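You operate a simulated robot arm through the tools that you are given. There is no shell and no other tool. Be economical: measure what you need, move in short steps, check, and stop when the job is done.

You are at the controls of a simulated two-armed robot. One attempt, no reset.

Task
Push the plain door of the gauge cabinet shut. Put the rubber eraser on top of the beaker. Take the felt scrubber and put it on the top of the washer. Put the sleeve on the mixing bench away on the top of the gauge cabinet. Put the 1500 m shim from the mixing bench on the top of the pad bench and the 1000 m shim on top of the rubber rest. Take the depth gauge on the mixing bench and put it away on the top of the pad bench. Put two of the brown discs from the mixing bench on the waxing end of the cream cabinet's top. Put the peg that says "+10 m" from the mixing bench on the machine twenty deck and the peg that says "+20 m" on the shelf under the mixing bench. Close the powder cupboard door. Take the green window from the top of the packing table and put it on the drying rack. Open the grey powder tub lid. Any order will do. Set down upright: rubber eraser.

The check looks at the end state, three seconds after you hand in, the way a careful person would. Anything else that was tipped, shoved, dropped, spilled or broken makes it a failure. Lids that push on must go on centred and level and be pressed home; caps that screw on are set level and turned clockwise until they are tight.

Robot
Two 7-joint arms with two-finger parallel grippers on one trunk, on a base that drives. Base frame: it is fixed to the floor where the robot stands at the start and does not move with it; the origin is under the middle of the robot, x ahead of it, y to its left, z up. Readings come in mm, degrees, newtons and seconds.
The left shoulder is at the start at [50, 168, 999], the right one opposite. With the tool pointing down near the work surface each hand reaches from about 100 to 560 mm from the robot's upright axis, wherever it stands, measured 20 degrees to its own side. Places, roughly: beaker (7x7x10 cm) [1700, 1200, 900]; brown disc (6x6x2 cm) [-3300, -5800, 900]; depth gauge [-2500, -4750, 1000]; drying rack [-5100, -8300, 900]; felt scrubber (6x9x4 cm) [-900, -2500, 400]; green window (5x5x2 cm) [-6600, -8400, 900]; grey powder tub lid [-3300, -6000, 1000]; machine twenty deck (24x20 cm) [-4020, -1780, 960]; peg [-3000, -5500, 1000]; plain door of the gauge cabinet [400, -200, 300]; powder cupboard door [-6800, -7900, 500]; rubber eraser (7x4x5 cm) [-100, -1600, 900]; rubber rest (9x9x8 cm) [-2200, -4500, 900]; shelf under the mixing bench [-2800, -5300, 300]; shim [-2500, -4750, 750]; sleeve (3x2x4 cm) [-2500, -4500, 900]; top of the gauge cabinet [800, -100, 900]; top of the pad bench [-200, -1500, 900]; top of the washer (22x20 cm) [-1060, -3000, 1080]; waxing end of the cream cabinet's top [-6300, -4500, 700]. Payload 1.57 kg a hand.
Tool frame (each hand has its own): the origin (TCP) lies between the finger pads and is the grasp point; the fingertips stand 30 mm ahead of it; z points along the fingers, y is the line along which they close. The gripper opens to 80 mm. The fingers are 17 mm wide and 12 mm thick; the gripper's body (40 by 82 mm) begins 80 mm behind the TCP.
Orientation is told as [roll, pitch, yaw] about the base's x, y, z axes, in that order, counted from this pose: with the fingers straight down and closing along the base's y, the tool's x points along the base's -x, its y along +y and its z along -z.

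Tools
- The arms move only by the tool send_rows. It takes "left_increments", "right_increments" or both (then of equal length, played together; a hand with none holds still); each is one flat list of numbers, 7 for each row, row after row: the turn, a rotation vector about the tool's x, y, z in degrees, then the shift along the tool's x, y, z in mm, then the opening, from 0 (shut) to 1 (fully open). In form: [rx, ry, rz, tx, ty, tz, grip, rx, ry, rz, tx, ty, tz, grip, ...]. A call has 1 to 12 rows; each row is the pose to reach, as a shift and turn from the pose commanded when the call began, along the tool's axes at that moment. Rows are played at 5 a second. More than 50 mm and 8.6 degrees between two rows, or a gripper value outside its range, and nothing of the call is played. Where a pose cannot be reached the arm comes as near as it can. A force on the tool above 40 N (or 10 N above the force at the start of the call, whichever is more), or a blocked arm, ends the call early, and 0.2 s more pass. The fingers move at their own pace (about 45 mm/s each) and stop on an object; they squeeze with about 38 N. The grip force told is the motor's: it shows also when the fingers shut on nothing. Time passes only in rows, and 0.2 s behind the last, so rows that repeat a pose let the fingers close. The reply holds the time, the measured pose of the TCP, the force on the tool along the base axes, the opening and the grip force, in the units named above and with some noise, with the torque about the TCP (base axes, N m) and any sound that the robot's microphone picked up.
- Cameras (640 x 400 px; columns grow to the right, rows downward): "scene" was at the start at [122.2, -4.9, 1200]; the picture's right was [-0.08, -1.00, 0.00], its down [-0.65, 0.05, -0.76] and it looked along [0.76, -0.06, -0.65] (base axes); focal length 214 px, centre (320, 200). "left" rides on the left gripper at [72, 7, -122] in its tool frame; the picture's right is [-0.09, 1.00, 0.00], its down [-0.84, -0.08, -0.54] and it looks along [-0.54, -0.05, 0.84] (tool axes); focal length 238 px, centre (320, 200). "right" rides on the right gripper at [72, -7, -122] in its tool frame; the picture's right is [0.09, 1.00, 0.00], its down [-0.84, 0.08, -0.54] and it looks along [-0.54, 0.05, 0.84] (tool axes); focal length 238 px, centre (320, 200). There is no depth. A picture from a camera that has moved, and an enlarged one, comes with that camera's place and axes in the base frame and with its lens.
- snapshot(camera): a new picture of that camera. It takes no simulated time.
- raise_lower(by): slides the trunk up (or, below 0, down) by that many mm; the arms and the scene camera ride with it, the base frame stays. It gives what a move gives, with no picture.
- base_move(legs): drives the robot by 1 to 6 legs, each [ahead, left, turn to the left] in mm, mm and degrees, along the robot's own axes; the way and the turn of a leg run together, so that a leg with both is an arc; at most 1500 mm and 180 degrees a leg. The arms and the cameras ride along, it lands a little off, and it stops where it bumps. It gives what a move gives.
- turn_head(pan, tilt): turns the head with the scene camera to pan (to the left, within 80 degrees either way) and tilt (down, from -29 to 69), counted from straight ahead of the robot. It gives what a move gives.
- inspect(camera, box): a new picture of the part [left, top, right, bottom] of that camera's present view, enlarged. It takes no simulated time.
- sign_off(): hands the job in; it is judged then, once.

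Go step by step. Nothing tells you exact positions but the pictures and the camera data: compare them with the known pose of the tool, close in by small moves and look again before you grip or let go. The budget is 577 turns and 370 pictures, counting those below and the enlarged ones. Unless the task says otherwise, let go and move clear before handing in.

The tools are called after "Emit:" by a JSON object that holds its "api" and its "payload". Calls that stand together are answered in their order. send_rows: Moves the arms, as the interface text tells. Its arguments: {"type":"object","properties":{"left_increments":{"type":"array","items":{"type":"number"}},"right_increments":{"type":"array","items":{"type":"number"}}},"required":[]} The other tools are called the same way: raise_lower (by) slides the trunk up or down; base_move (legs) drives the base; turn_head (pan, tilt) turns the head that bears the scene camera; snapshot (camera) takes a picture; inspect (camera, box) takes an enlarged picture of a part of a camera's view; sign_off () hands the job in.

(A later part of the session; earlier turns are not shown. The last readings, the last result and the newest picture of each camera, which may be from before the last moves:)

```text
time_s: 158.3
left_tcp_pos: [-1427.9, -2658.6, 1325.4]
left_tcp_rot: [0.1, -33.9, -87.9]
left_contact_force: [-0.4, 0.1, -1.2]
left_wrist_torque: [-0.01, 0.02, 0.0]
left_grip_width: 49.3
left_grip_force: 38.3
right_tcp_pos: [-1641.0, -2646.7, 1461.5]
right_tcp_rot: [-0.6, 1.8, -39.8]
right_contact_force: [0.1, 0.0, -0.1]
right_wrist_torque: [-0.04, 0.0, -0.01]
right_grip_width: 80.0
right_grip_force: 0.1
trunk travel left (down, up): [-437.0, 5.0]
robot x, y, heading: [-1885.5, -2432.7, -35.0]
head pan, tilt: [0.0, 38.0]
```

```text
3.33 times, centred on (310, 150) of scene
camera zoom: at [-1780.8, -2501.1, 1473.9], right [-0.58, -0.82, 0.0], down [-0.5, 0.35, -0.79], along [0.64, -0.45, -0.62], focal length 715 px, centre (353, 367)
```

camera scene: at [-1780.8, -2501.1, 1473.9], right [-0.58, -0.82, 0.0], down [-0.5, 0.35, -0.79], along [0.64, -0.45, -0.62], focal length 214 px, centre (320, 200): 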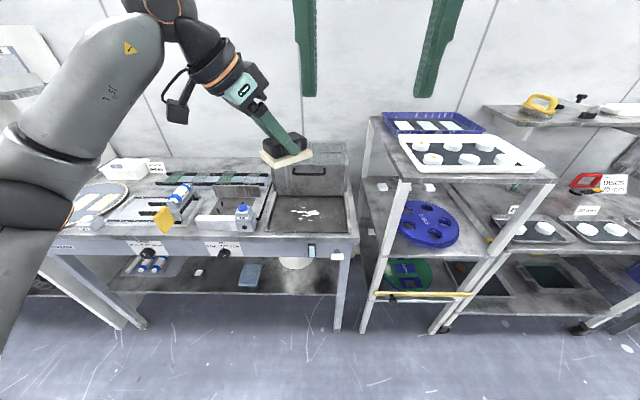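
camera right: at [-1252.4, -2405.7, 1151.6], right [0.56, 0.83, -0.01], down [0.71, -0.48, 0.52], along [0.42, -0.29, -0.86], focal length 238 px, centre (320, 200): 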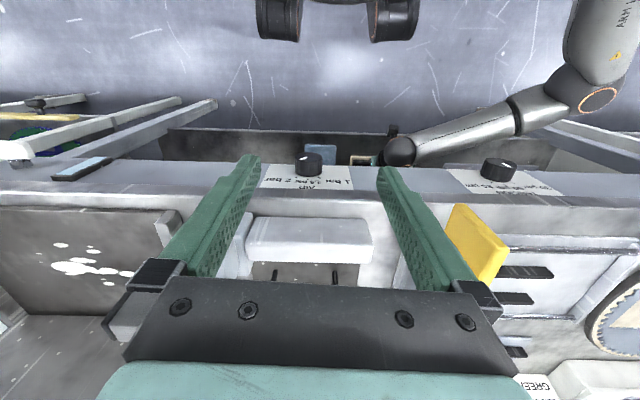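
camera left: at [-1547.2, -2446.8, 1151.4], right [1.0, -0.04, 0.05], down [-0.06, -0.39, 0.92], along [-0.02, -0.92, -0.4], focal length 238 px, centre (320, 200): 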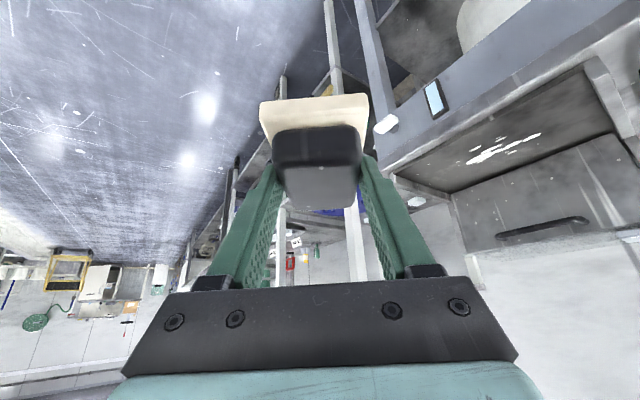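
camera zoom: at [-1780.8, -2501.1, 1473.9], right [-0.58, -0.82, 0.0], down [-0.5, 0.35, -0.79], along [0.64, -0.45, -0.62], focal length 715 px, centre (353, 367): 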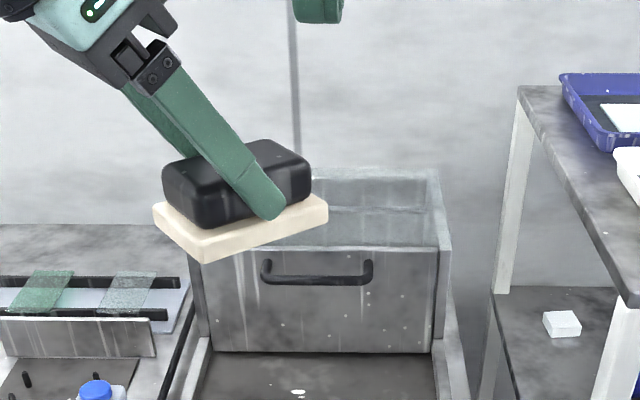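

Emit:
{"api": "send_rows", "payload": {"left_increments": [0, 0, 0, 27, 23, -18, 0, 0, 0, 0, 54, 46, -36, 0, 0, 0, 0, 81, 69, -55, 0, 0, 0, 0, 108, 92, -73, 0]}}

Emit:
{"api": "inspect", "payload": {"camera": "scene", "box": [240, 100, 380, 205]}}

```text
time_s: 159.3
left_tcp_pos: [-1403.6, -2570.9, 1314.7]
left_tcp_rot: [-1.3, -36.5, -84.1]
left_contact_force: [-0.3, -0.7, -1.1]
left_wrist_torque: [0.07, 0.01, 0.03]
left_grip_width: 49.3
left_grip_force: 37.6
left hand out of reach, approached as far as the arm can: row 1, 2, 3, 4
right_tcp_pos: [-1640.7, -2649.2, 1462.1]
right_tcp_rot: [-0.3, 1.8, -39.9]
right_contact_force: [0.4, -0.7, 0.1]
right_wrist_torque: [0.09, -0.01, -0.01]
right_grip_width: 80.0
right_grip_force: 0.1
trunk travel left (down, up): [-437.0, 5.0]
robot x, y, heading: [-1882.2, -2432.2, -35.2]
head pan, tilt: [0.0, 38.0]
```

```text
3.81 times, centred on (310, 152) of scene
camera zoom: at [-1781.2, -2503.7, 1473.7], right [-0.58, -0.82, 0.0], down [-0.5, 0.36, -0.79], along [0.64, -0.45, -0.62], focal length 817 px, centre (358, 381)
```

zoom: 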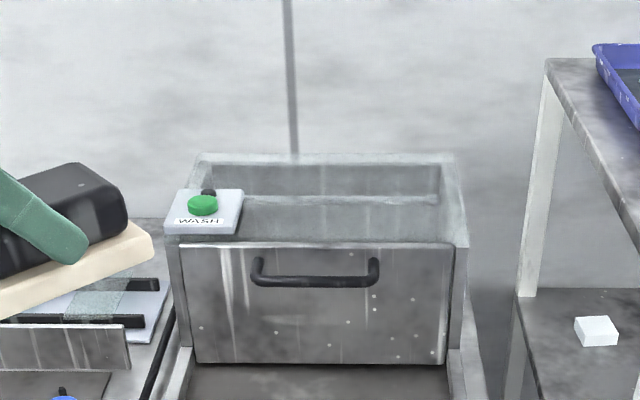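

The washer's glass top is at about z 1063, clear to the right of the WASH button, centred near [-1060, -3000]. I'll turn the left hand back to point forward for reach.

Emit:
{"api": "send_rows", "payload": {"left_increments": [-4.9, 0, -6.6, 5, -7, -4, 0, -9.7, 0, -13.1, 11, -15, -8, 0, -14.6, 0, -19.7, 16, -22, -12, 0, -19.5, 0, -26.3, 21, -30, -16, 0, -24.3, 0, -32.8, 27, -38, -20, 0, -29.2, 0, -39.4, 32, -45, -23, 0]}}

Emit:
{"api": "snapshot", "payload": {"camera": "left"}}

```text
time_s: 160.7
left_tcp_pos: [-1453.0, -2532.4, 1316.0]
left_tcp_rot: [-0.9, -35.9, -35.1]
left_contact_force: [0.5, 1.1, -2.4]
left_wrist_torque: [-0.01, 0.02, 0.02]
left_grip_width: 49.6
left_grip_force: 38.2
right_tcp_pos: [-1639.6, -2646.4, 1462.0]
right_tcp_rot: [-0.4, 1.7, -39.9]
right_contact_force: [-0.8, -0.6, 0.2]
right_wrist_torque: [0.02, 0.0, 0.02]
right_grip_width: 79.8
right_grip_force: 0.1
trunk travel left (down, up): [-437.0, 5.0]
robot x, y, heading: [-1884.5, -2431.6, -35.1]
head pan, tilt: [0.0, 38.0]
```

```text
278 pictures are left
camera left: at [-1554.0, -2452.1, 1371.4], right [0.64, 0.77, 0.04], down [0.26, -0.26, 0.93], along [0.72, -0.59, -0.36], focal length 238 px, centre (320, 200)
```

left: 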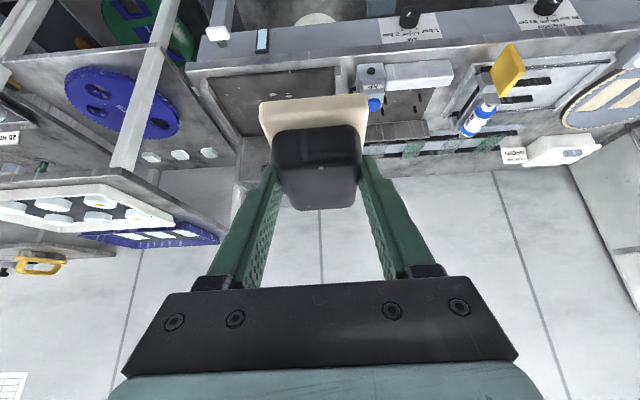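

The hand now points forward. I'll drive in 330 mm with a small strafe to the right.

Emit:
{"api": "base_move", "payload": {"legs": [[0, -90, 0], [330, 0, 0]]}}

Emit:
{"api": "send_rows", "payload": {"left_increments": [0, 2, 0, -32, -10, 24, 0, 0, 2, 0, -65, -20, 47, 0, 0, 2, 0, -97, -30, 70, 0, 0, 2, 0, -130, -42, 94, 0, 0, 2, 0, -162, -55, 117, 0, 0, 2, 0, -194, -67, 140, 0]}}

Emit:
{"api": "snapshot", "payload": {"camera": "scene"}}

Emit:
{"api": "snapshot", "payload": {"camera": "left"}}

```text
time_s: 163.6
left_tcp_pos: [-1229.4, -2796.9, 1315.6]
left_tcp_rot: [-1.0, -35.7, -35.2]
left_contact_force: [-0.1, -0.6, -1.0]
left_wrist_torque: [0.01, 0.0, 0.0]
left_grip_width: 49.3
left_grip_force: 38.0
right_tcp_pos: [-1416.8, -2910.7, 1461.8]
right_tcp_rot: [-0.5, 1.9, -39.8]
right_contact_force: [0.1, 0.3, -0.1]
right_wrist_torque: [0.04, 0.01, 0.01]
right_grip_width: 80.0
right_grip_force: 0.0
trunk travel left (down, up): [-437.0, 5.0]
robot x, y, heading: [-1658.5, -2690.4, -35.3]
head pan, tilt: [0.0, 38.0]
```

```text
time_s: 165.0
left_tcp_pos: [-1076.4, -2991.4, 1316.6]
left_tcp_rot: [-0.8, -33.9, -35.6]
left_contact_force: [0.9, -0.3, -1.4]
left_wrist_torque: [0.01, 0.04, -0.01]
left_grip_width: 49.4
left_grip_force: 37.6
right_tcp_pos: [-1416.7, -2912.1, 1462.9]
right_tcp_rot: [-0.4, 1.8, -39.7]
right_contact_force: [-0.2, 0.2, 0.9]
right_wrist_torque: [-0.03, 0.02, -0.03]
right_grip_width: 80.0
right_grip_force: 0.1
trunk travel left (down, up): [-437.0, 5.0]
robot x, y, heading: [-1657.1, -2696.4, -35.2]
head pan, tilt: [0.0, 38.0]
```

```text
277 pictures are left
camera scene: at [-1558.4, -2767.0, 1473.7], right [-0.58, -0.82, 0.0], down [-0.5, 0.36, -0.79], along [0.64, -0.45, -0.62], focal length 214 px, centre (320, 200)
```

scene: 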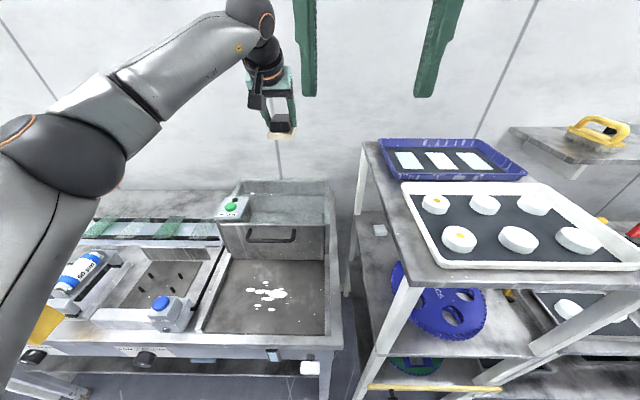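

```text
276 pictures are left
camera left: at [-1176.0, -2910.7, 1378.2], right [0.65, 0.76, 0.04], down [0.28, -0.28, 0.92], along [0.71, -0.58, -0.4], focal length 238 px, centre (320, 200)
```

left: 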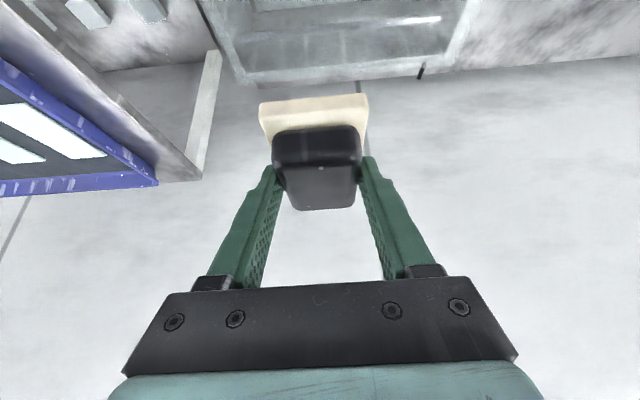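

The scrubber is above the washer area, still high. I'll zoom in to see whether the washer top is a closed surface.

Emit:
{"api": "inspect", "payload": {"camera": "scene", "box": [200, 165, 350, 275]}}

Emit:
{"api": "inspect", "payload": {"camera": "left", "box": [180, 0, 480, 120]}}

```text
3.64 times, centred on (275, 220) of scene
camera zoom: at [-1558.4, -2767.0, 1473.7], right [-0.58, -0.82, 0.0], down [-0.5, 0.36, -0.79], along [0.64, -0.45, -0.62], focal length 780 px, centre (484, 127)
```

zoom: 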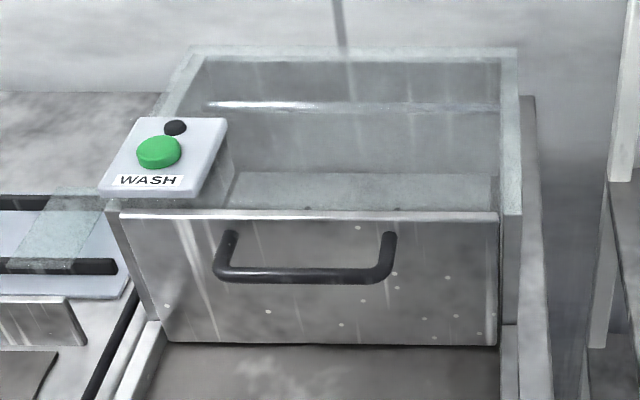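

```text
2.13 times, centred on (330, 60) of left
camera zoom: at [-1176.0, -2910.7, 1378.2], right [0.65, 0.76, 0.04], down [0.28, -0.28, 0.92], along [0.71, -0.58, -0.4], focal length 508 px, centre (299, 499)
```

zoom: 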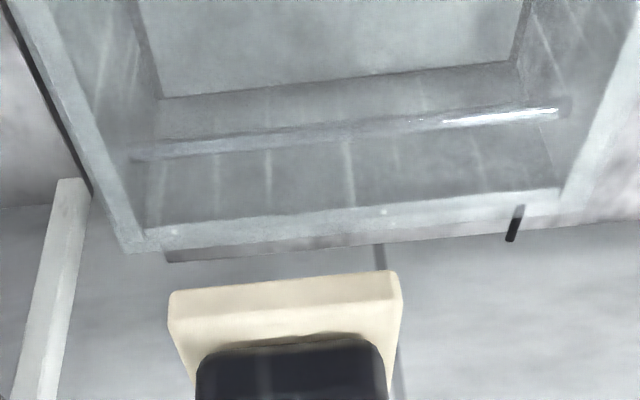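

The tank looks covered by a clear pane, and the listed place is on it. I'll lower the scrubber to just above it and look.

Emit:
{"api": "send_rows", "payload": {"left_increments": [0, 0, 0, 21, 0, 32, 0, 0, 0, 0, 43, 0, 63, 0, 0, 0, 0, 64, 0, 95, 0, 0, 0, 0, 85, 0, 127, 0, 0, 0, 0, 104, 0, 155, 0]}}

Emit:
{"api": "snapshot", "payload": {"camera": "left"}}

Emit:
{"api": "inspect", "payload": {"camera": "scene", "box": [190, 125, 350, 245]}}

```text
time_s: 166.2
left_tcp_pos: [-1078.7, -2993.6, 1128.0]
left_tcp_rot: [-1.0, -33.8, -35.3]
left_contact_force: [-0.3, 0.2, -2.5]
left_wrist_torque: [0.02, 0.0, 0.03]
left_grip_width: 49.5
left_grip_force: 37.3
right_tcp_pos: [-1415.8, -2910.7, 1461.7]
right_tcp_rot: [-0.5, 1.7, -39.8]
right_contact_force: [-0.5, 0.1, -0.5]
right_wrist_torque: [0.01, -0.01, 0.01]
right_grip_width: 80.2
right_grip_force: 0.0
trunk travel left (down, up): [-437.0, 5.0]
robot x, y, heading: [-1656.3, -2695.4, -35.2]
head pan, tilt: [0.0, 38.0]
```

```text
273 pictures are left
camera left: at [-1177.7, -2913.7, 1188.9], right [0.65, 0.76, 0.04], down [0.28, -0.28, 0.92], along [0.71, -0.58, -0.4], focal length 238 px, centre (320, 200)
```

left: 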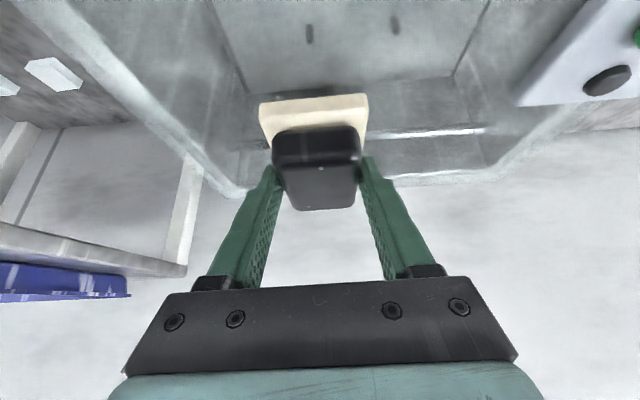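

```text
3.33 times, centred on (270, 185) of scene
camera zoom: at [-1557.7, -2765.7, 1473.8], right [-0.58, -0.82, 0.0], down [-0.5, 0.35, -0.79], along [0.64, -0.45, -0.62], focal length 715 px, centre (487, 250)
```

zoom: 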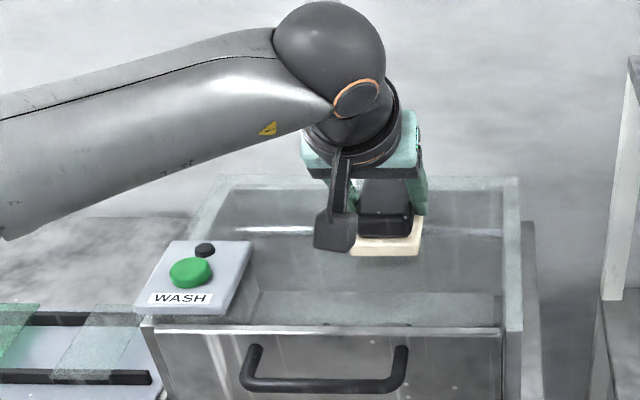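

Well placed. I'll lower in 4 mm steps, watching for contact.

Emit:
{"api": "send_rows", "payload": {"left_increments": [0, 0, 0, 2.2, 0, 3.3, 0, 0, 0, 0, 4.5, 0, 6.6, 0, 0, 0, 0, 6.7, 0, 10, 0, 0, 0, 0, 8.4, 0, 12.4, 0]}}

```text
time_s: 167.2
left_tcp_pos: [-1077.5, -2993.9, 1114.5]
left_tcp_rot: [-1.0, -33.9, -35.3]
left_contact_force: [-0.1, 0.3, -1.2]
left_wrist_torque: [-0.02, -0.03, 0.01]
left_grip_width: 49.5
left_grip_force: 38.0
right_tcp_pos: [-1418.4, -2910.8, 1462.6]
right_tcp_rot: [-0.6, 1.7, -39.8]
right_contact_force: [-0.3, 0.2, -0.4]
right_wrist_torque: [-0.01, 0.02, 0.01]
right_grip_width: 80.0
right_grip_force: 0.0
trunk travel left (down, up): [-437.0, 5.0]
robot x, y, heading: [-1660.9, -2692.0, -35.0]
head pan, tilt: [0.0, 38.0]
```

Emit:
{"api": "send_rows", "payload": {"left_increments": [0, 0, 0, 1.7, 0, 2.5, 0, 0, 0, 0, 3.4, 0, 5, 0, 0, 0, 0, 5, 0, 7.5, 0]}}

Emit:
{"api": "inspect", "payload": {"camera": "scene", "box": [190, 125, 350, 245]}}

```text
time_s: 168.0
left_tcp_pos: [-1077.6, -2992.5, 1113.4]
left_tcp_rot: [-0.9, -34.8, -35.2]
left_contact_force: [1.9, 0.1, 33.9]
left_wrist_torque: [1.46, 0.18, -0.05]
left_grip_width: 49.5
left_grip_force: 37.7
right_tcp_pos: [-1420.5, -2908.9, 1463.5]
right_tcp_rot: [-0.4, 1.6, -39.8]
right_contact_force: [-0.4, 0.9, 0.3]
right_wrist_torque: [0.0, 0.02, 0.02]
right_grip_width: 79.9
right_grip_force: 0.1
trunk travel left (down, up): [-437.0, 5.0]
robot x, y, heading: [-1661.7, -2698.5, -35.2]
head pan, tilt: [0.0, 38.0]
```

```text
3.33 times, centred on (270, 185) of scene
camera zoom: at [-1561.7, -2763.7, 1474.7], right [-0.58, -0.82, 0.0], down [-0.5, 0.35, -0.79], along [0.65, -0.45, -0.61], focal length 715 px, centre (487, 250)
```

zoom: 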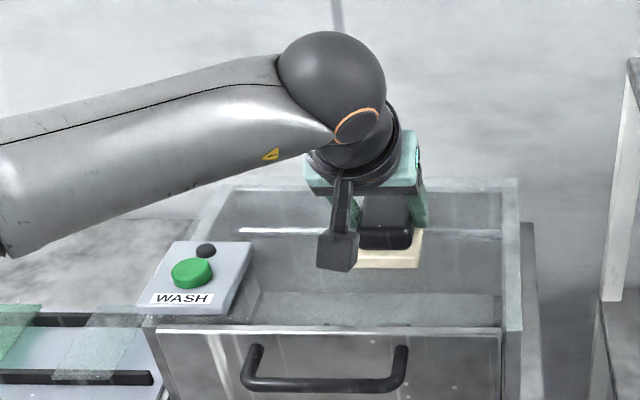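

Firm contact with a closed surface at z≈1068. I'll ease off and release.

Emit:
{"api": "send_rows", "payload": {"left_increments": [0, 0, 0, -1.7, 0, -2.5, 0, 0, 0, 0, -3, 0, -4.5, 0, 0, 0, 0, -3, 0, -4.5, 0, 0, 0, 0, -3, 0, -4.5, 0.8, 0, 0, 0, -3, 0, -4.5, 0.9, 0, 0, 0, -3, 0, -4.5, 1]}}

Emit:
{"api": "snapshot", "payload": {"camera": "left"}}

```text
time_s: 169.4
left_tcp_pos: [-1080.4, -2992.9, 1113.5]
left_tcp_rot: [-1.0, -34.1, -35.4]
left_contact_force: [-4.9, -5.8, 18.0]
left_wrist_torque: [0.24, -0.37, -0.11]
left_grip_width: 72.3
left_grip_force: 0.1
right_tcp_pos: [-1420.3, -2911.0, 1463.4]
right_tcp_rot: [-0.4, 1.6, -39.7]
right_contact_force: [0.6, -0.1, -0.1]
right_wrist_torque: [0.02, 0.0, -0.01]
right_grip_width: 79.9
right_grip_force: 0.1
trunk travel left (down, up): [-437.0, 5.0]
robot x, y, heading: [-1662.5, -2694.9, -35.2]
head pan, tilt: [0.0, 38.0]
```

```text
270 pictures are left
camera left: at [-1179.4, -2913.8, 1174.5], right [0.65, 0.76, 0.04], down [0.28, -0.28, 0.92], along [0.71, -0.58, -0.39], focal length 238 px, centre (320, 200)
```

left: 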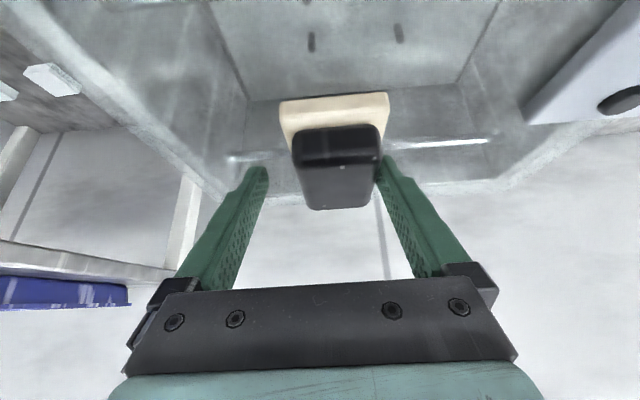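

Released. I'll centre the fingers and lift straight off.

Emit:
{"api": "send_rows", "payload": {"left_increments": [0, 0, 0, -2, 3, -3, 1, 0, 0, 0, -6, 4, -8, 1, 0, 0, 0, -12, 4, -18, 1, 0, 0, 0, -23, 4, -35, 1, 0, 0, 0, -40, 4, -60, 1, 0, 0, 0, -60, 4, -95, 1, 0, 0, 0, -80, 4, -135, 1]}}

Emit:
{"api": "inspect", "payload": {"camera": "scene", "box": [190, 125, 350, 245]}}

```text
time_s: 171.0
left_tcp_pos: [-1082.2, -2983.6, 1268.9]
left_tcp_rot: [-0.9, -33.9, -35.4]
left_contact_force: [-0.3, -0.1, 0.9]
left_wrist_torque: [0.01, -0.01, 0.05]
left_grip_width: 80.2
left_grip_force: 0.1
right_tcp_pos: [-1418.4, -2911.5, 1461.9]
right_tcp_rot: [-0.5, 1.7, -39.8]
right_contact_force: [-0.9, -0.2, 0.5]
right_wrist_torque: [0.01, 0.0, 0.0]
right_grip_width: 79.8
right_grip_force: 0.1
trunk travel left (down, up): [-437.0, 5.0]
robot x, y, heading: [-1659.6, -2697.1, -35.2]
head pan, tilt: [0.0, 38.0]
```

```text
3.33 times, centred on (270, 185) of scene
camera zoom: at [-1559.0, -2765.2, 1473.9], right [-0.58, -0.82, 0.0], down [-0.5, 0.35, -0.79], along [0.64, -0.45, -0.62], focal length 715 px, centre (487, 250)
```

zoom: 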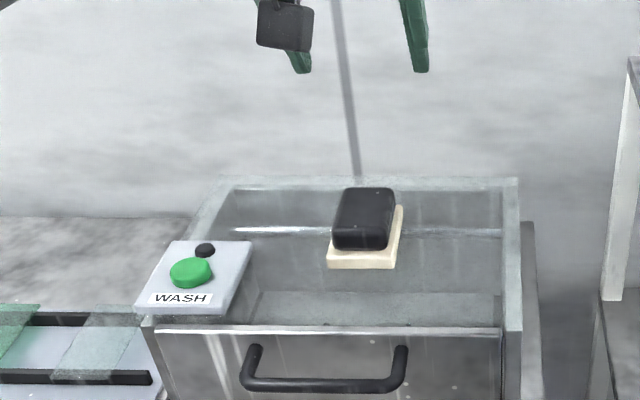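

The scrubber rests on the washer. I'll back off, return the left hand to a vertical carry pose, lower the trunk and drive to the mixing bench.

Emit:
{"api": "base_move", "payload": {"legs": [[-400, 0, 0]]}}

Emit:
{"api": "send_rows", "payload": {"left_increments": [0, 6, 0, 33, 0, -15, 1, 0, 12, 0, 66, 0, -30, 1, 0, 18, 0, 99, 5, -45, 1, 0, 24, 0, 132, 10, -60, 1, 0, 30, 0, 165, 15, -75, 1, 0, 34, 0, 190, 20, -90, 1]}}

Emit:
{"api": "raise_lower", "payload": {"by": -240}}

Emit:
{"api": "base_move", "payload": {"legs": [[-180, 0, 0], [0, -1000, 0]]}}

Emit:
{"api": "turn_head", "payload": {"pan": -30, "tilt": 25}}

Emit:
{"api": "snapshot", "payload": {"camera": "scene"}}

```text
time_s: 173.5
left_tcp_pos: [-1411.4, -2750.9, 1268.1]
left_tcp_rot: [-1.0, -33.8, -35.3]
left_contact_force: [0.0, -0.1, -0.2]
left_wrist_torque: [-0.01, 0.0, 0.02]
left_grip_width: 80.4
left_grip_force: 0.2
right_tcp_pos: [-1747.7, -2677.2, 1462.5]
right_tcp_rot: [-0.5, 1.8, -39.9]
right_contact_force: [-0.6, -1.0, -0.9]
right_wrist_torque: [0.02, -0.02, 0.0]
right_grip_width: 79.9
right_grip_force: 0.0
trunk travel left (down, up): [-437.0, 5.0]
robot x, y, heading: [-1991.7, -2461.2, -35.1]
head pan, tilt: [0.0, 38.0]
```

```text
time_s: 174.9
left_tcp_pos: [-1568.3, -2612.9, 1237.1]
left_tcp_rot: [-0.8, 0.1, -35.9]
left_contact_force: [0.9, -0.3, 0.1]
left_wrist_torque: [0.0, 0.02, 0.03]
left_grip_width: 80.0
left_grip_force: 0.0
right_tcp_pos: [-1747.7, -2677.6, 1461.3]
right_tcp_rot: [-0.5, 1.8, -39.9]
right_contact_force: [0.3, 0.4, -0.3]
right_wrist_torque: [0.0, 0.01, 0.0]
right_grip_width: 80.1
right_grip_force: 0.0
trunk travel left (down, up): [-437.0, 5.0]
robot x, y, heading: [-1991.1, -2465.7, -35.2]
head pan, tilt: [0.0, 38.0]
```

```text
time_s: 177.4
left_tcp_pos: [-1568.6, -2613.4, 996.8]
left_tcp_rot: [-0.8, 0.1, -35.9]
left_contact_force: [-0.2, 1.1, 0.6]
left_wrist_torque: [-0.05, -0.02, -0.01]
left_grip_width: 80.2
left_grip_force: 0.0
right_tcp_pos: [-1748.2, -2677.6, 1223.0]
right_tcp_rot: [-0.5, 1.8, -39.9]
right_contact_force: [-0.1, -0.2, 0.5]
right_wrist_torque: [0.01, 0.0, 0.0]
right_grip_width: 80.0
right_grip_force: 0.1
trunk travel left (down, up): [-197.0, 245.0]
robot x, y, heading: [-1991.8, -2460.6, -35.2]
head pan, tilt: [0.0, 38.0]
```

```text
time_s: 183.6
left_tcp_pos: [-2282.6, -3314.5, 996.5]
left_tcp_rot: [-0.8, 0.2, -36.0]
left_contact_force: [0.5, 0.0, 0.3]
left_wrist_torque: [0.02, 0.01, -0.01]
left_grip_width: 80.1
left_grip_force: 0.1
right_tcp_pos: [-2462.7, -3379.9, 1222.3]
right_tcp_rot: [-0.5, 1.7, -40.1]
right_contact_force: [0.6, -0.7, -0.4]
right_wrist_torque: [0.02, 0.02, 0.0]
right_grip_width: 80.1
right_grip_force: 0.1
trunk travel left (down, up): [-197.0, 245.0]
robot x, y, heading: [-2704.8, -3165.1, -35.2]
head pan, tilt: [0.0, 38.0]
```

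```text
time_s: 184.6
left_tcp_pos: [-2282.6, -3315.3, 996.7]
left_tcp_rot: [-0.7, 0.2, -36.0]
left_contact_force: [-0.1, 0.3, -0.7]
left_wrist_torque: [-0.02, 0.01, -0.03]
left_grip_width: 80.1
left_grip_force: 0.0
right_tcp_pos: [-2463.1, -3379.3, 1221.6]
right_tcp_rot: [-0.5, 1.8, -39.9]
right_contact_force: [0.2, 0.4, -0.1]
right_wrist_torque: [0.01, -0.02, 0.0]
right_grip_width: 80.1
right_grip_force: 0.0
trunk travel left (down, up): [-197.0, 245.0]
robot x, y, heading: [-2704.7, -3166.6, -35.3]
head pan, tilt: [-30.0, 25.0]
```

```text
268 pictures are left
camera scene: at [-2635.2, -3268.2, 1254.1], right [-0.91, -0.42, 0.0], down [-0.18, 0.38, -0.91], along [0.38, -0.82, -0.42], focal length 214 px, centre (320, 200)
```

scene: 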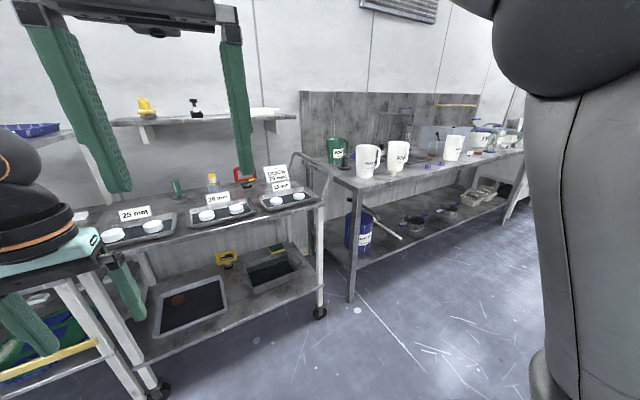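

The next bench, with mugs on it, may be the mixing bench or the one before it. I'll go on about a metre and look straight at it.

Emit:
{"api": "base_move", "payload": {"legs": [[150, -900, 0]]}}

Emit:
{"api": "turn_head", "payload": {"pan": 0, "tilt": 32}}

Emit:
{"api": "snapshot", "payload": {"camera": "scene"}}

```text
time_s: 189.4
left_tcp_pos: [-2678.9, -4141.6, 995.9]
left_tcp_rot: [-0.8, 0.2, -35.2]
left_contact_force: [-0.8, -0.2, -0.4]
left_wrist_torque: [0.01, 0.02, -0.03]
left_grip_width: 80.1
left_grip_force: 0.1
right_tcp_pos: [-2859.0, -4208.4, 1222.1]
right_tcp_rot: [-0.4, 1.8, -39.3]
right_contact_force: [0.2, 0.7, 0.2]
right_wrist_torque: [-0.01, 0.02, -0.02]
right_grip_width: 80.1
right_grip_force: 0.1
trunk travel left (down, up): [-197.0, 245.0]
robot x, y, heading: [-3102.5, -3994.7, -34.6]
head pan, tilt: [-30.0, 25.0]
```

```text
time_s: 190.4
left_tcp_pos: [-2680.0, -4140.9, 996.1]
left_tcp_rot: [-0.9, 0.1, -35.2]
left_contact_force: [-1.2, 0.8, 0.6]
left_wrist_torque: [0.03, -0.01, 0.01]
left_grip_width: 80.3
left_grip_force: 0.1
right_tcp_pos: [-2859.2, -4208.9, 1223.2]
right_tcp_rot: [-0.5, 1.8, -39.3]
right_contact_force: [-0.9, 0.4, -0.5]
right_wrist_torque: [0.01, 0.01, 0.04]
right_grip_width: 80.0
right_grip_force: 0.1
trunk travel left (down, up): [-197.0, 245.0]
robot x, y, heading: [-3105.8, -3996.2, -34.6]
head pan, tilt: [0.0, 32.0]
```

```text
267 pictures are left
camera scene: at [-2998.9, -4066.6, 1243.1], right [-0.57, -0.82, 0.0], down [-0.44, 0.3, -0.85], along [0.7, -0.48, -0.53], focal length 214 px, centre (320, 200)
```

scene: 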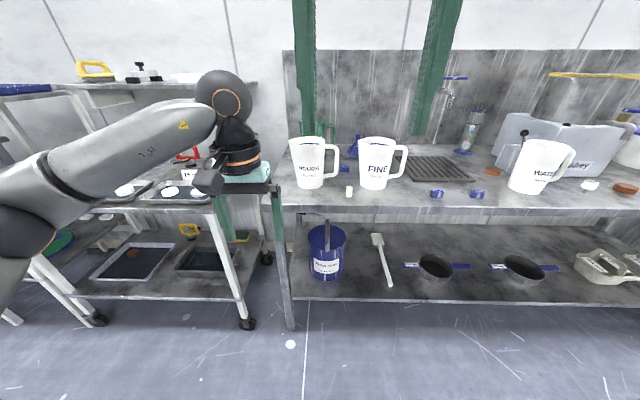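

This is the mixing bench, with mugs, a rack and blue items. I'll zoom in on its top in two parts.

Emit:
{"api": "inspect", "payload": {"camera": "scene", "box": [280, 120, 460, 220]}}

Emit:
{"api": "inspect", "payload": {"camera": "scene", "box": [430, 90, 640, 220]}}

```text
3.56 times, centred on (370, 170) of scene
camera zoom: at [-2998.9, -4066.6, 1243.1], right [-0.57, -0.82, 0.0], down [-0.44, 0.3, -0.85], along [0.7, -0.48, -0.53], focal length 763 px, centre (142, 307)
```

zoom: 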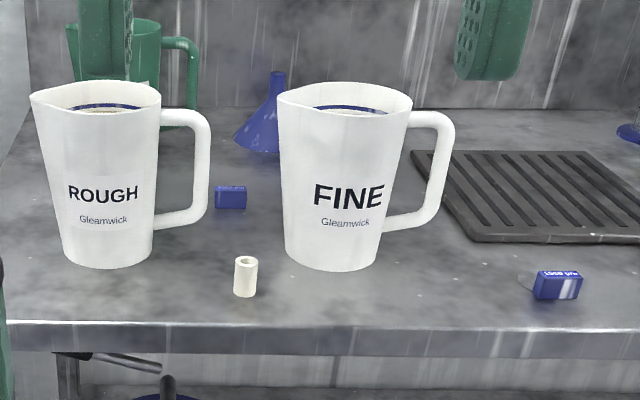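

```text
3.05 times, centred on (535, 155) of scene
camera zoom: at [-2998.9, -4066.6, 1243.1], right [-0.57, -0.82, 0.0], down [-0.44, 0.3, -0.85], along [0.7, -0.48, -0.53], focal length 654 px, centre (-335, 337)
```

zoom: 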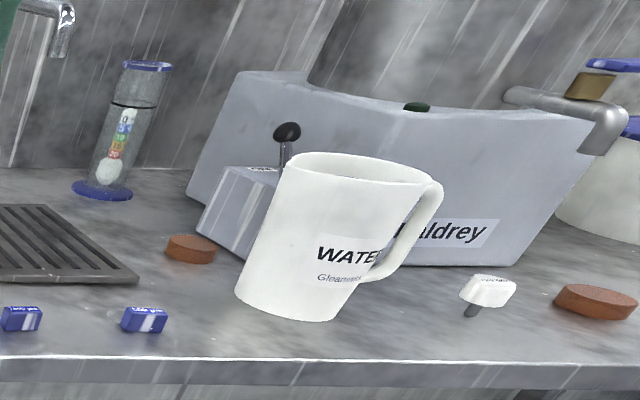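

I see the sleeve, blue shims with labels, a white peg and brown discs. I'll move in closer and read the labels.

Emit:
{"api": "base_move", "payload": {"legs": [[120, -400, 0]]}}

Emit:
{"api": "turn_head", "payload": {"pan": 0, "tilt": 32}}

Emit:
{"api": "snapshot", "payload": {"camera": "scene"}}

Emit:
{"api": "inspect", "payload": {"camera": "scene", "box": [160, 90, 400, 220]}}

Emit:
{"api": "inspect", "payload": {"camera": "scene", "box": [380, 90, 620, 220]}}

```text
time_s: 193.0
left_tcp_pos: [-2810.3, -4540.3, 997.3]
left_tcp_rot: [-0.8, 0.3, -34.9]
left_contact_force: [-0.1, -0.9, 0.4]
left_wrist_torque: [-0.04, 0.02, -0.02]
left_grip_width: 80.0
left_grip_force: 0.0
right_tcp_pos: [-2989.2, -4608.3, 1221.4]
right_tcp_rot: [-0.4, 1.8, -38.9]
right_contact_force: [0.7, 0.2, 0.4]
right_wrist_torque: [0.02, -0.04, -0.02]
right_grip_width: 80.4
right_grip_force: 0.0
trunk travel left (down, up): [-197.0, 245.0]
robot x, y, heading: [-3232.8, -4396.9, -34.3]
head pan, tilt: [0.0, 32.0]
```

```text
time_s: 193.6
left_tcp_pos: [-2809.6, -4540.4, 998.1]
left_tcp_rot: [-0.8, 0.0, -34.9]
left_contact_force: [0.2, 0.0, -0.5]
left_wrist_torque: [-0.08, 0.0, 0.0]
left_grip_width: 80.0
left_grip_force: 0.1
right_tcp_pos: [-2989.9, -4608.2, 1223.1]
right_tcp_rot: [-0.5, 1.7, -38.9]
right_contact_force: [-0.7, -0.1, -0.1]
right_wrist_torque: [-0.04, 0.02, 0.02]
right_grip_width: 79.9
right_grip_force: 0.2
trunk travel left (down, up): [-197.0, 245.0]
robot x, y, heading: [-3235.3, -4398.5, -34.3]
head pan, tilt: [0.0, 32.0]
```

```text
264 pictures are left
camera scene: at [-3129.3, -4467.2, 1243.0], right [-0.56, -0.83, 0.0], down [-0.44, 0.3, -0.85], along [0.7, -0.48, -0.53], focal length 214 px, centre (320, 200)
```

scene: 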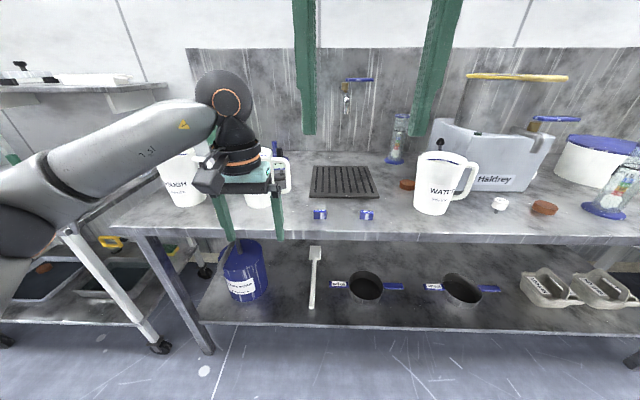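

```text
2.67 times, centred on (280, 155) of scene
camera zoom: at [-3129.3, -4467.2, 1243.0], right [-0.56, -0.83, 0.0], down [-0.44, 0.3, -0.85], along [0.7, -0.48, -0.53], focal length 572 px, centre (427, 320)
```

zoom: 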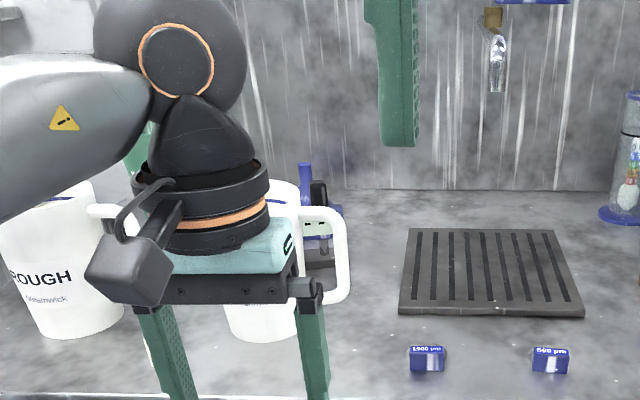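

```text
2.67 times, centred on (500, 155) of scene
camera zoom: at [-3129.3, -4467.2, 1243.0], right [-0.56, -0.83, 0.0], down [-0.44, 0.3, -0.85], along [0.7, -0.48, -0.53], focal length 572 px, centre (-160, 320)
```

zoom: 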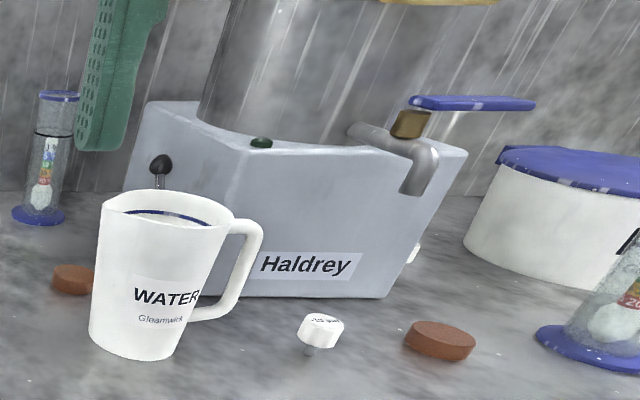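

The left hand blocks part of the view. I'll lift it and take closer looks at the labels.

Emit:
{"api": "send_rows", "payload": {"left_increments": [0, 0, 0, 0, 0, -45, 1, 0, 0, 0, 0, 20, -90, 1, 0, 0, 0, 0, 40, -130, 1, 0, 0, 0, 20, 60, -165, 1, 0, 0, 0, 50, 80, -190, 1]}}

Emit:
{"api": "inspect", "payload": {"camera": "scene", "box": [220, 120, 400, 225]}}

Emit:
{"api": "inspect", "payload": {"camera": "scene", "box": [300, 195, 390, 235]}}

Emit:
{"api": "inspect", "payload": {"camera": "scene", "box": [470, 180, 570, 230]}}

```text
time_s: 194.8
left_tcp_pos: [-2804.4, -4443.4, 1188.2]
left_tcp_rot: [-0.9, 0.1, -34.9]
left_contact_force: [0.5, -0.9, 0.5]
left_wrist_torque: [-0.01, -0.03, 0.02]
left_grip_width: 80.0
left_grip_force: 0.2
right_tcp_pos: [-2989.2, -4608.3, 1222.1]
right_tcp_rot: [-0.5, 1.7, -38.9]
right_contact_force: [0.1, -0.5, -0.2]
right_wrist_torque: [-0.03, -0.01, -0.01]
right_grip_width: 80.1
right_grip_force: 0.2
trunk travel left (down, up): [-197.0, 245.0]
robot x, y, heading: [-3234.2, -4394.5, -34.5]
head pan, tilt: [0.0, 32.0]
```

```text
3.56 times, centred on (310, 172) of scene
camera zoom: at [-3129.8, -4466.8, 1243.1], right [-0.56, -0.83, 0.0], down [-0.44, 0.3, -0.85], along [0.7, -0.48, -0.53], focal length 763 px, centre (356, 298)
```

zoom: 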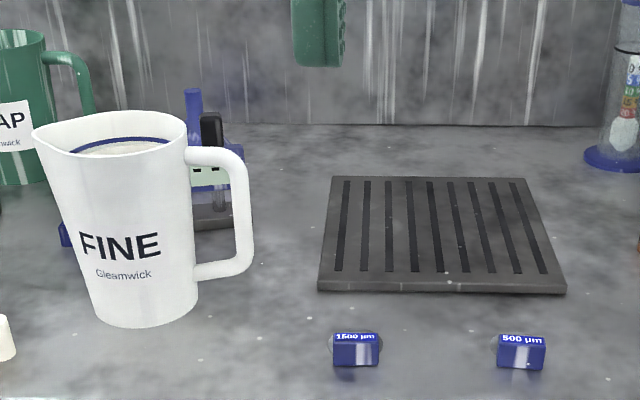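

```text
7.11 times, centred on (345, 215) of scene
camera zoom: at [-3129.8, -4466.8, 1243.1], right [-0.56, -0.83, 0.0], down [-0.44, 0.3, -0.85], along [0.7, -0.48, -0.53], focal length 1525 px, centre (142, 93)
```

zoom: 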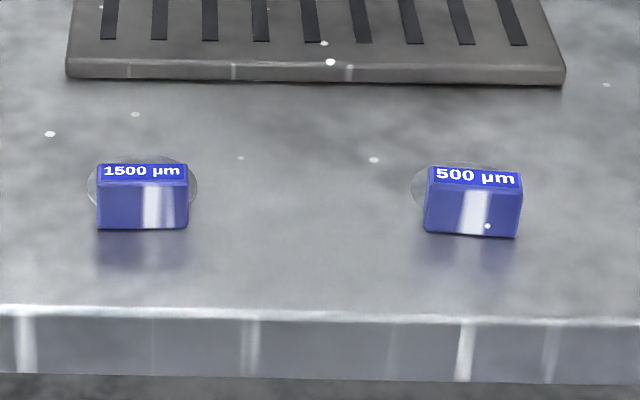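

```text
6.40 times, centred on (520, 205) of scene
camera zoom: at [-3129.8, -4466.8, 1243.1], right [-0.56, -0.83, 0.0], down [-0.44, 0.3, -0.85], along [0.7, -0.48, -0.53], focal length 1373 px, centre (-960, 168)
```

zoom: 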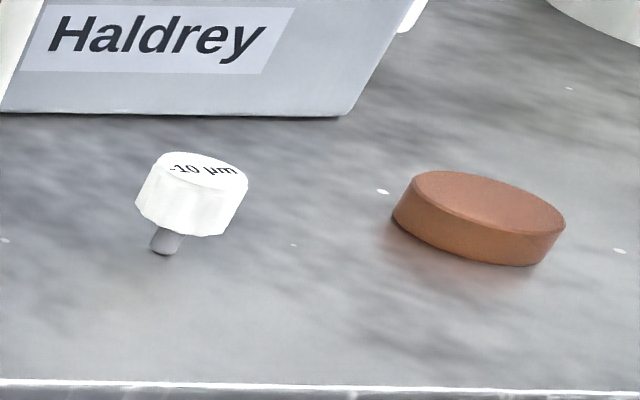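

The left one is the 1500 µm shim and the other is 500 µm; the peg here reads −10 µm. I'll survey the further half of the bench.

Emit:
{"api": "base_move", "payload": {"legs": [[0, -650, 0]]}}

Emit:
{"api": "snapshot", "payload": {"camera": "scene"}}

Emit:
{"api": "inspect", "payload": {"camera": "scene", "box": [130, 90, 370, 230]}}

Emit:
{"api": "inspect", "payload": {"camera": "scene", "box": [350, 90, 590, 230]}}

```text
time_s: 198.4
left_tcp_pos: [-3172.5, -4981.9, 1186.6]
left_tcp_rot: [-0.8, 0.1, -35.3]
left_contact_force: [-0.4, 0.1, -0.4]
left_wrist_torque: [0.03, 0.01, -0.01]
left_grip_width: 79.8
left_grip_force: 0.0
right_tcp_pos: [-3357.9, -5145.8, 1223.0]
right_tcp_rot: [-0.5, 1.8, -39.4]
right_contact_force: [0.5, -0.1, 0.5]
right_wrist_torque: [-0.01, 0.01, 0.0]
right_grip_width: 80.2
right_grip_force: 0.1
trunk travel left (down, up): [-197.0, 245.0]
robot x, y, heading: [-3602.3, -4931.0, -34.7]
head pan, tilt: [0.0, 32.0]
```

```text
258 pictures are left
camera scene: at [-3497.5, -5003.1, 1243.0], right [-0.57, -0.82, 0.0], down [-0.44, 0.3, -0.85], along [0.7, -0.48, -0.53], focal length 214 px, centre (320, 200)
```

scene: 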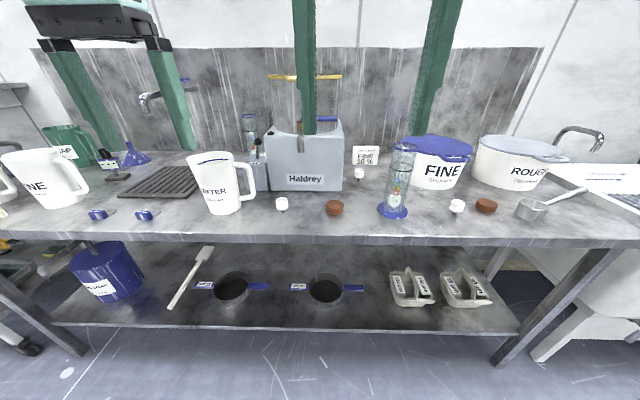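

```text
2.67 times, centred on (250, 160) of scene
camera zoom: at [-3497.5, -5003.1, 1243.0], right [-0.57, -0.82, 0.0], down [-0.44, 0.3, -0.85], along [0.7, -0.48, -0.53], focal length 572 px, centre (507, 307)
```

zoom: 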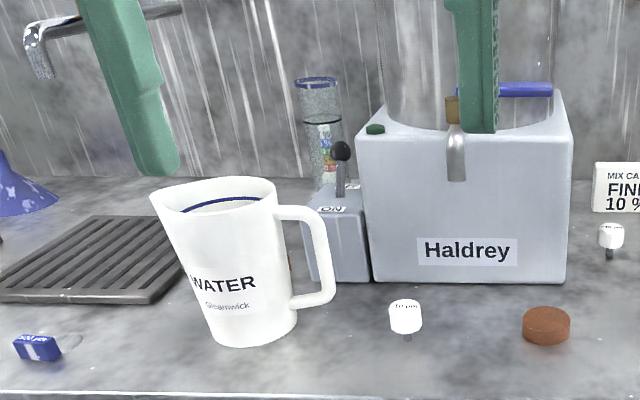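

```text
2.67 times, centred on (470, 160) of scene
camera zoom: at [-3497.5, -5003.1, 1243.0], right [-0.57, -0.82, 0.0], down [-0.44, 0.3, -0.85], along [0.7, -0.48, -0.53], focal length 572 px, centre (-80, 307)
```

zoom: 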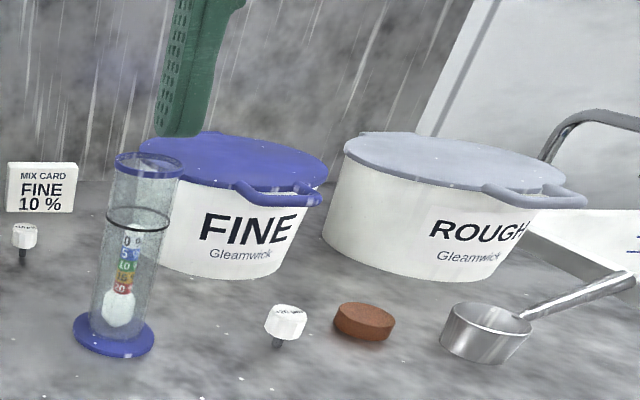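

Three pegs, three brown discs, and the ROUGH tub with the grey lid. I'll zoom in on the two unread pegs and the tub.

Emit:
{"api": "inspect", "payload": {"camera": "scene", "box": [435, 190, 485, 225]}}

Emit:
{"api": "inspect", "payload": {"camera": "scene", "box": [335, 155, 385, 190]}}

Emit:
{"api": "inspect", "payload": {"camera": "scene", "box": [460, 120, 600, 205]}}

```text
11.43 times, centred on (460, 208) of scene
camera zoom: at [-3497.5, -5003.1, 1243.0], right [-0.57, -0.82, 0.0], down [-0.44, 0.3, -0.85], along [0.7, -0.48, -0.53], focal length 2451 px, centre (-1280, 114)
```

zoom: 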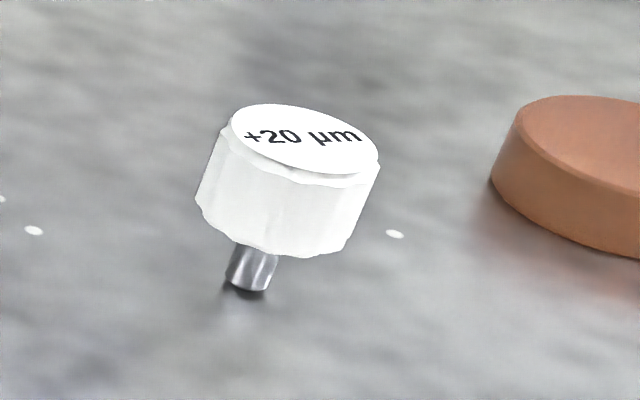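

```text
11.43 times, centred on (360, 172) of scene
camera zoom: at [-3497.5, -5003.1, 1243.0], right [-0.57, -0.82, 0.0], down [-0.44, 0.3, -0.85], along [0.7, -0.48, -0.53], focal length 2451 px, centre (-137, 514)
```

zoom: 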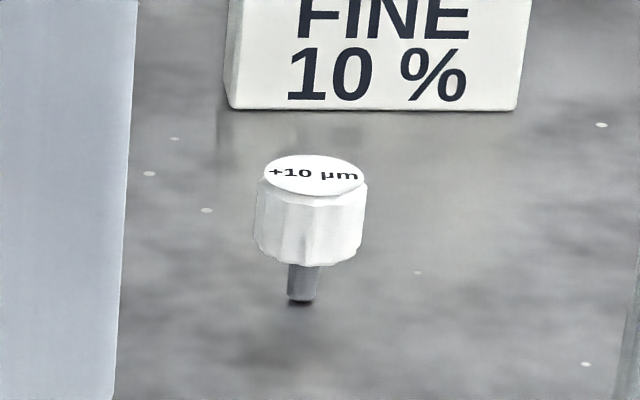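

```text
4.57 times, centred on (530, 162) of scene
camera zoom: at [-3497.5, -5003.1, 1243.0], right [-0.57, -0.82, 0.0], down [-0.44, 0.3, -0.85], along [0.7, -0.48, -0.53], focal length 980 px, centre (-640, 371)
```

zoom: 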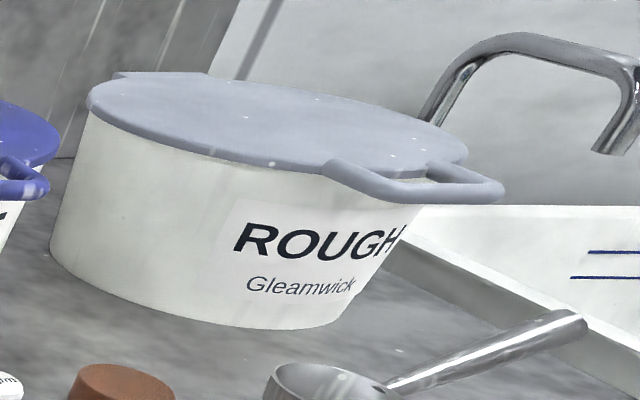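

Now I know them all: +20 µm is by the FINE tub, +10 µm by the mix card, and the grey lid is hinged at the back with a front handle. First the +20 µm peg: I'll move the base so that it lies before the right hand.

Emit:
{"api": "base_move", "payload": {"legs": [[0, -250, 0], [110, 0, 0]]}}

Emit:
{"api": "send_rows", "payload": {"right_increments": [0, -6, -1, 0, 0, 10, 1, 0, -12, -1.6, 0, 0, 20, 1, 0, -18, -2.4, 0, 0, 30, 1, 0, -24, -3.2, 0, 0, 40, 1, 0, -30, -4, 0, 0, 50, 1, 0, -36, -4.4, 0, 0, 60, 1]}}

Emit:
{"api": "snapshot", "payload": {"camera": "scene"}}

Emit:
{"api": "snapshot", "payload": {"camera": "right"}}

```text
time_s: 201.0
left_tcp_pos: [-3223.6, -5251.4, 1186.5]
left_tcp_rot: [-0.9, 0.2, -35.4]
left_contact_force: [-0.1, -0.5, -0.4]
left_wrist_torque: [-0.01, 0.03, 0.01]
left_grip_width: 80.2
left_grip_force: 0.0
right_tcp_pos: [-3409.8, -5412.1, 1220.2]
right_tcp_rot: [-0.5, 1.8, -39.3]
right_contact_force: [0.0, -0.4, 0.1]
right_wrist_torque: [0.03, -0.01, 0.0]
right_grip_width: 79.9
right_grip_force: 0.1
trunk travel left (down, up): [-197.0, 245.0]
robot x, y, heading: [-3653.5, -5199.3, -34.6]
head pan, tilt: [0.0, 32.0]
```

```text
time_s: 202.4
left_tcp_pos: [-3223.4, -5250.5, 1186.0]
left_tcp_rot: [-0.8, 0.1, -35.4]
left_contact_force: [-0.3, 0.1, 0.1]
left_wrist_torque: [0.03, 0.0, 0.0]
left_grip_width: 80.0
left_grip_force: 0.1
right_tcp_pos: [-3410.7, -5413.0, 1162.0]
right_tcp_rot: [-2.0, -34.3, -34.1]
right_contact_force: [0.5, 0.8, -0.3]
right_wrist_torque: [0.0, -0.04, -0.01]
right_grip_width: 79.8
right_grip_force: 0.0
trunk travel left (down, up): [-197.0, 245.0]
robot x, y, heading: [-3653.0, -5203.1, -34.7]
head pan, tilt: [0.0, 32.0]
```

```text
252 pictures are left
camera scene: at [-3549.2, -5271.5, 1243.1], right [-0.57, -0.82, 0.0], down [-0.44, 0.3, -0.85], along [0.7, -0.48, -0.53], focal length 214 px, centre (320, 200)
```

scene: 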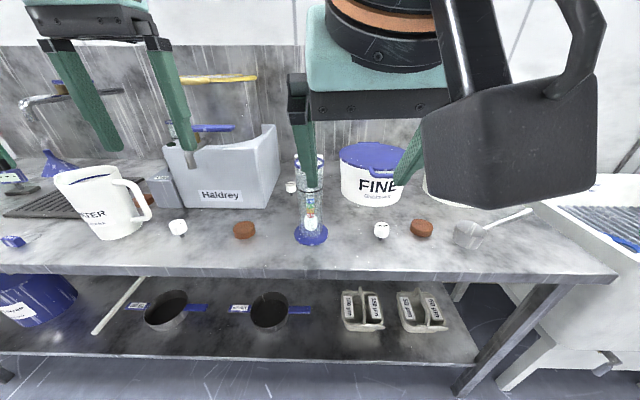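

```text
251 pictures are left
camera right: at [-3519.7, -5343.0, 1222.4], right [0.51, 0.86, -0.08], down [0.37, -0.14, 0.92], along [0.77, -0.5, -0.39], focal length 238 px, centre (320, 200)
```

right: 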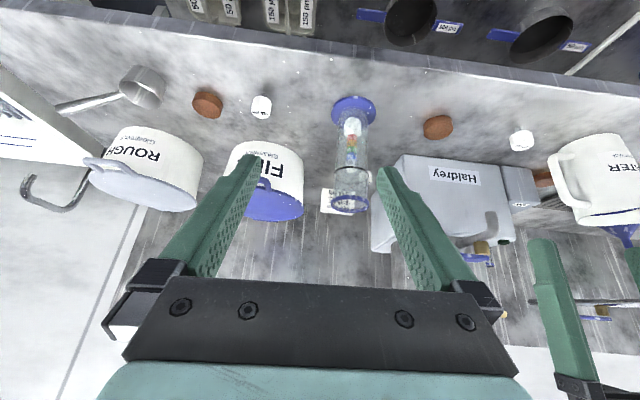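

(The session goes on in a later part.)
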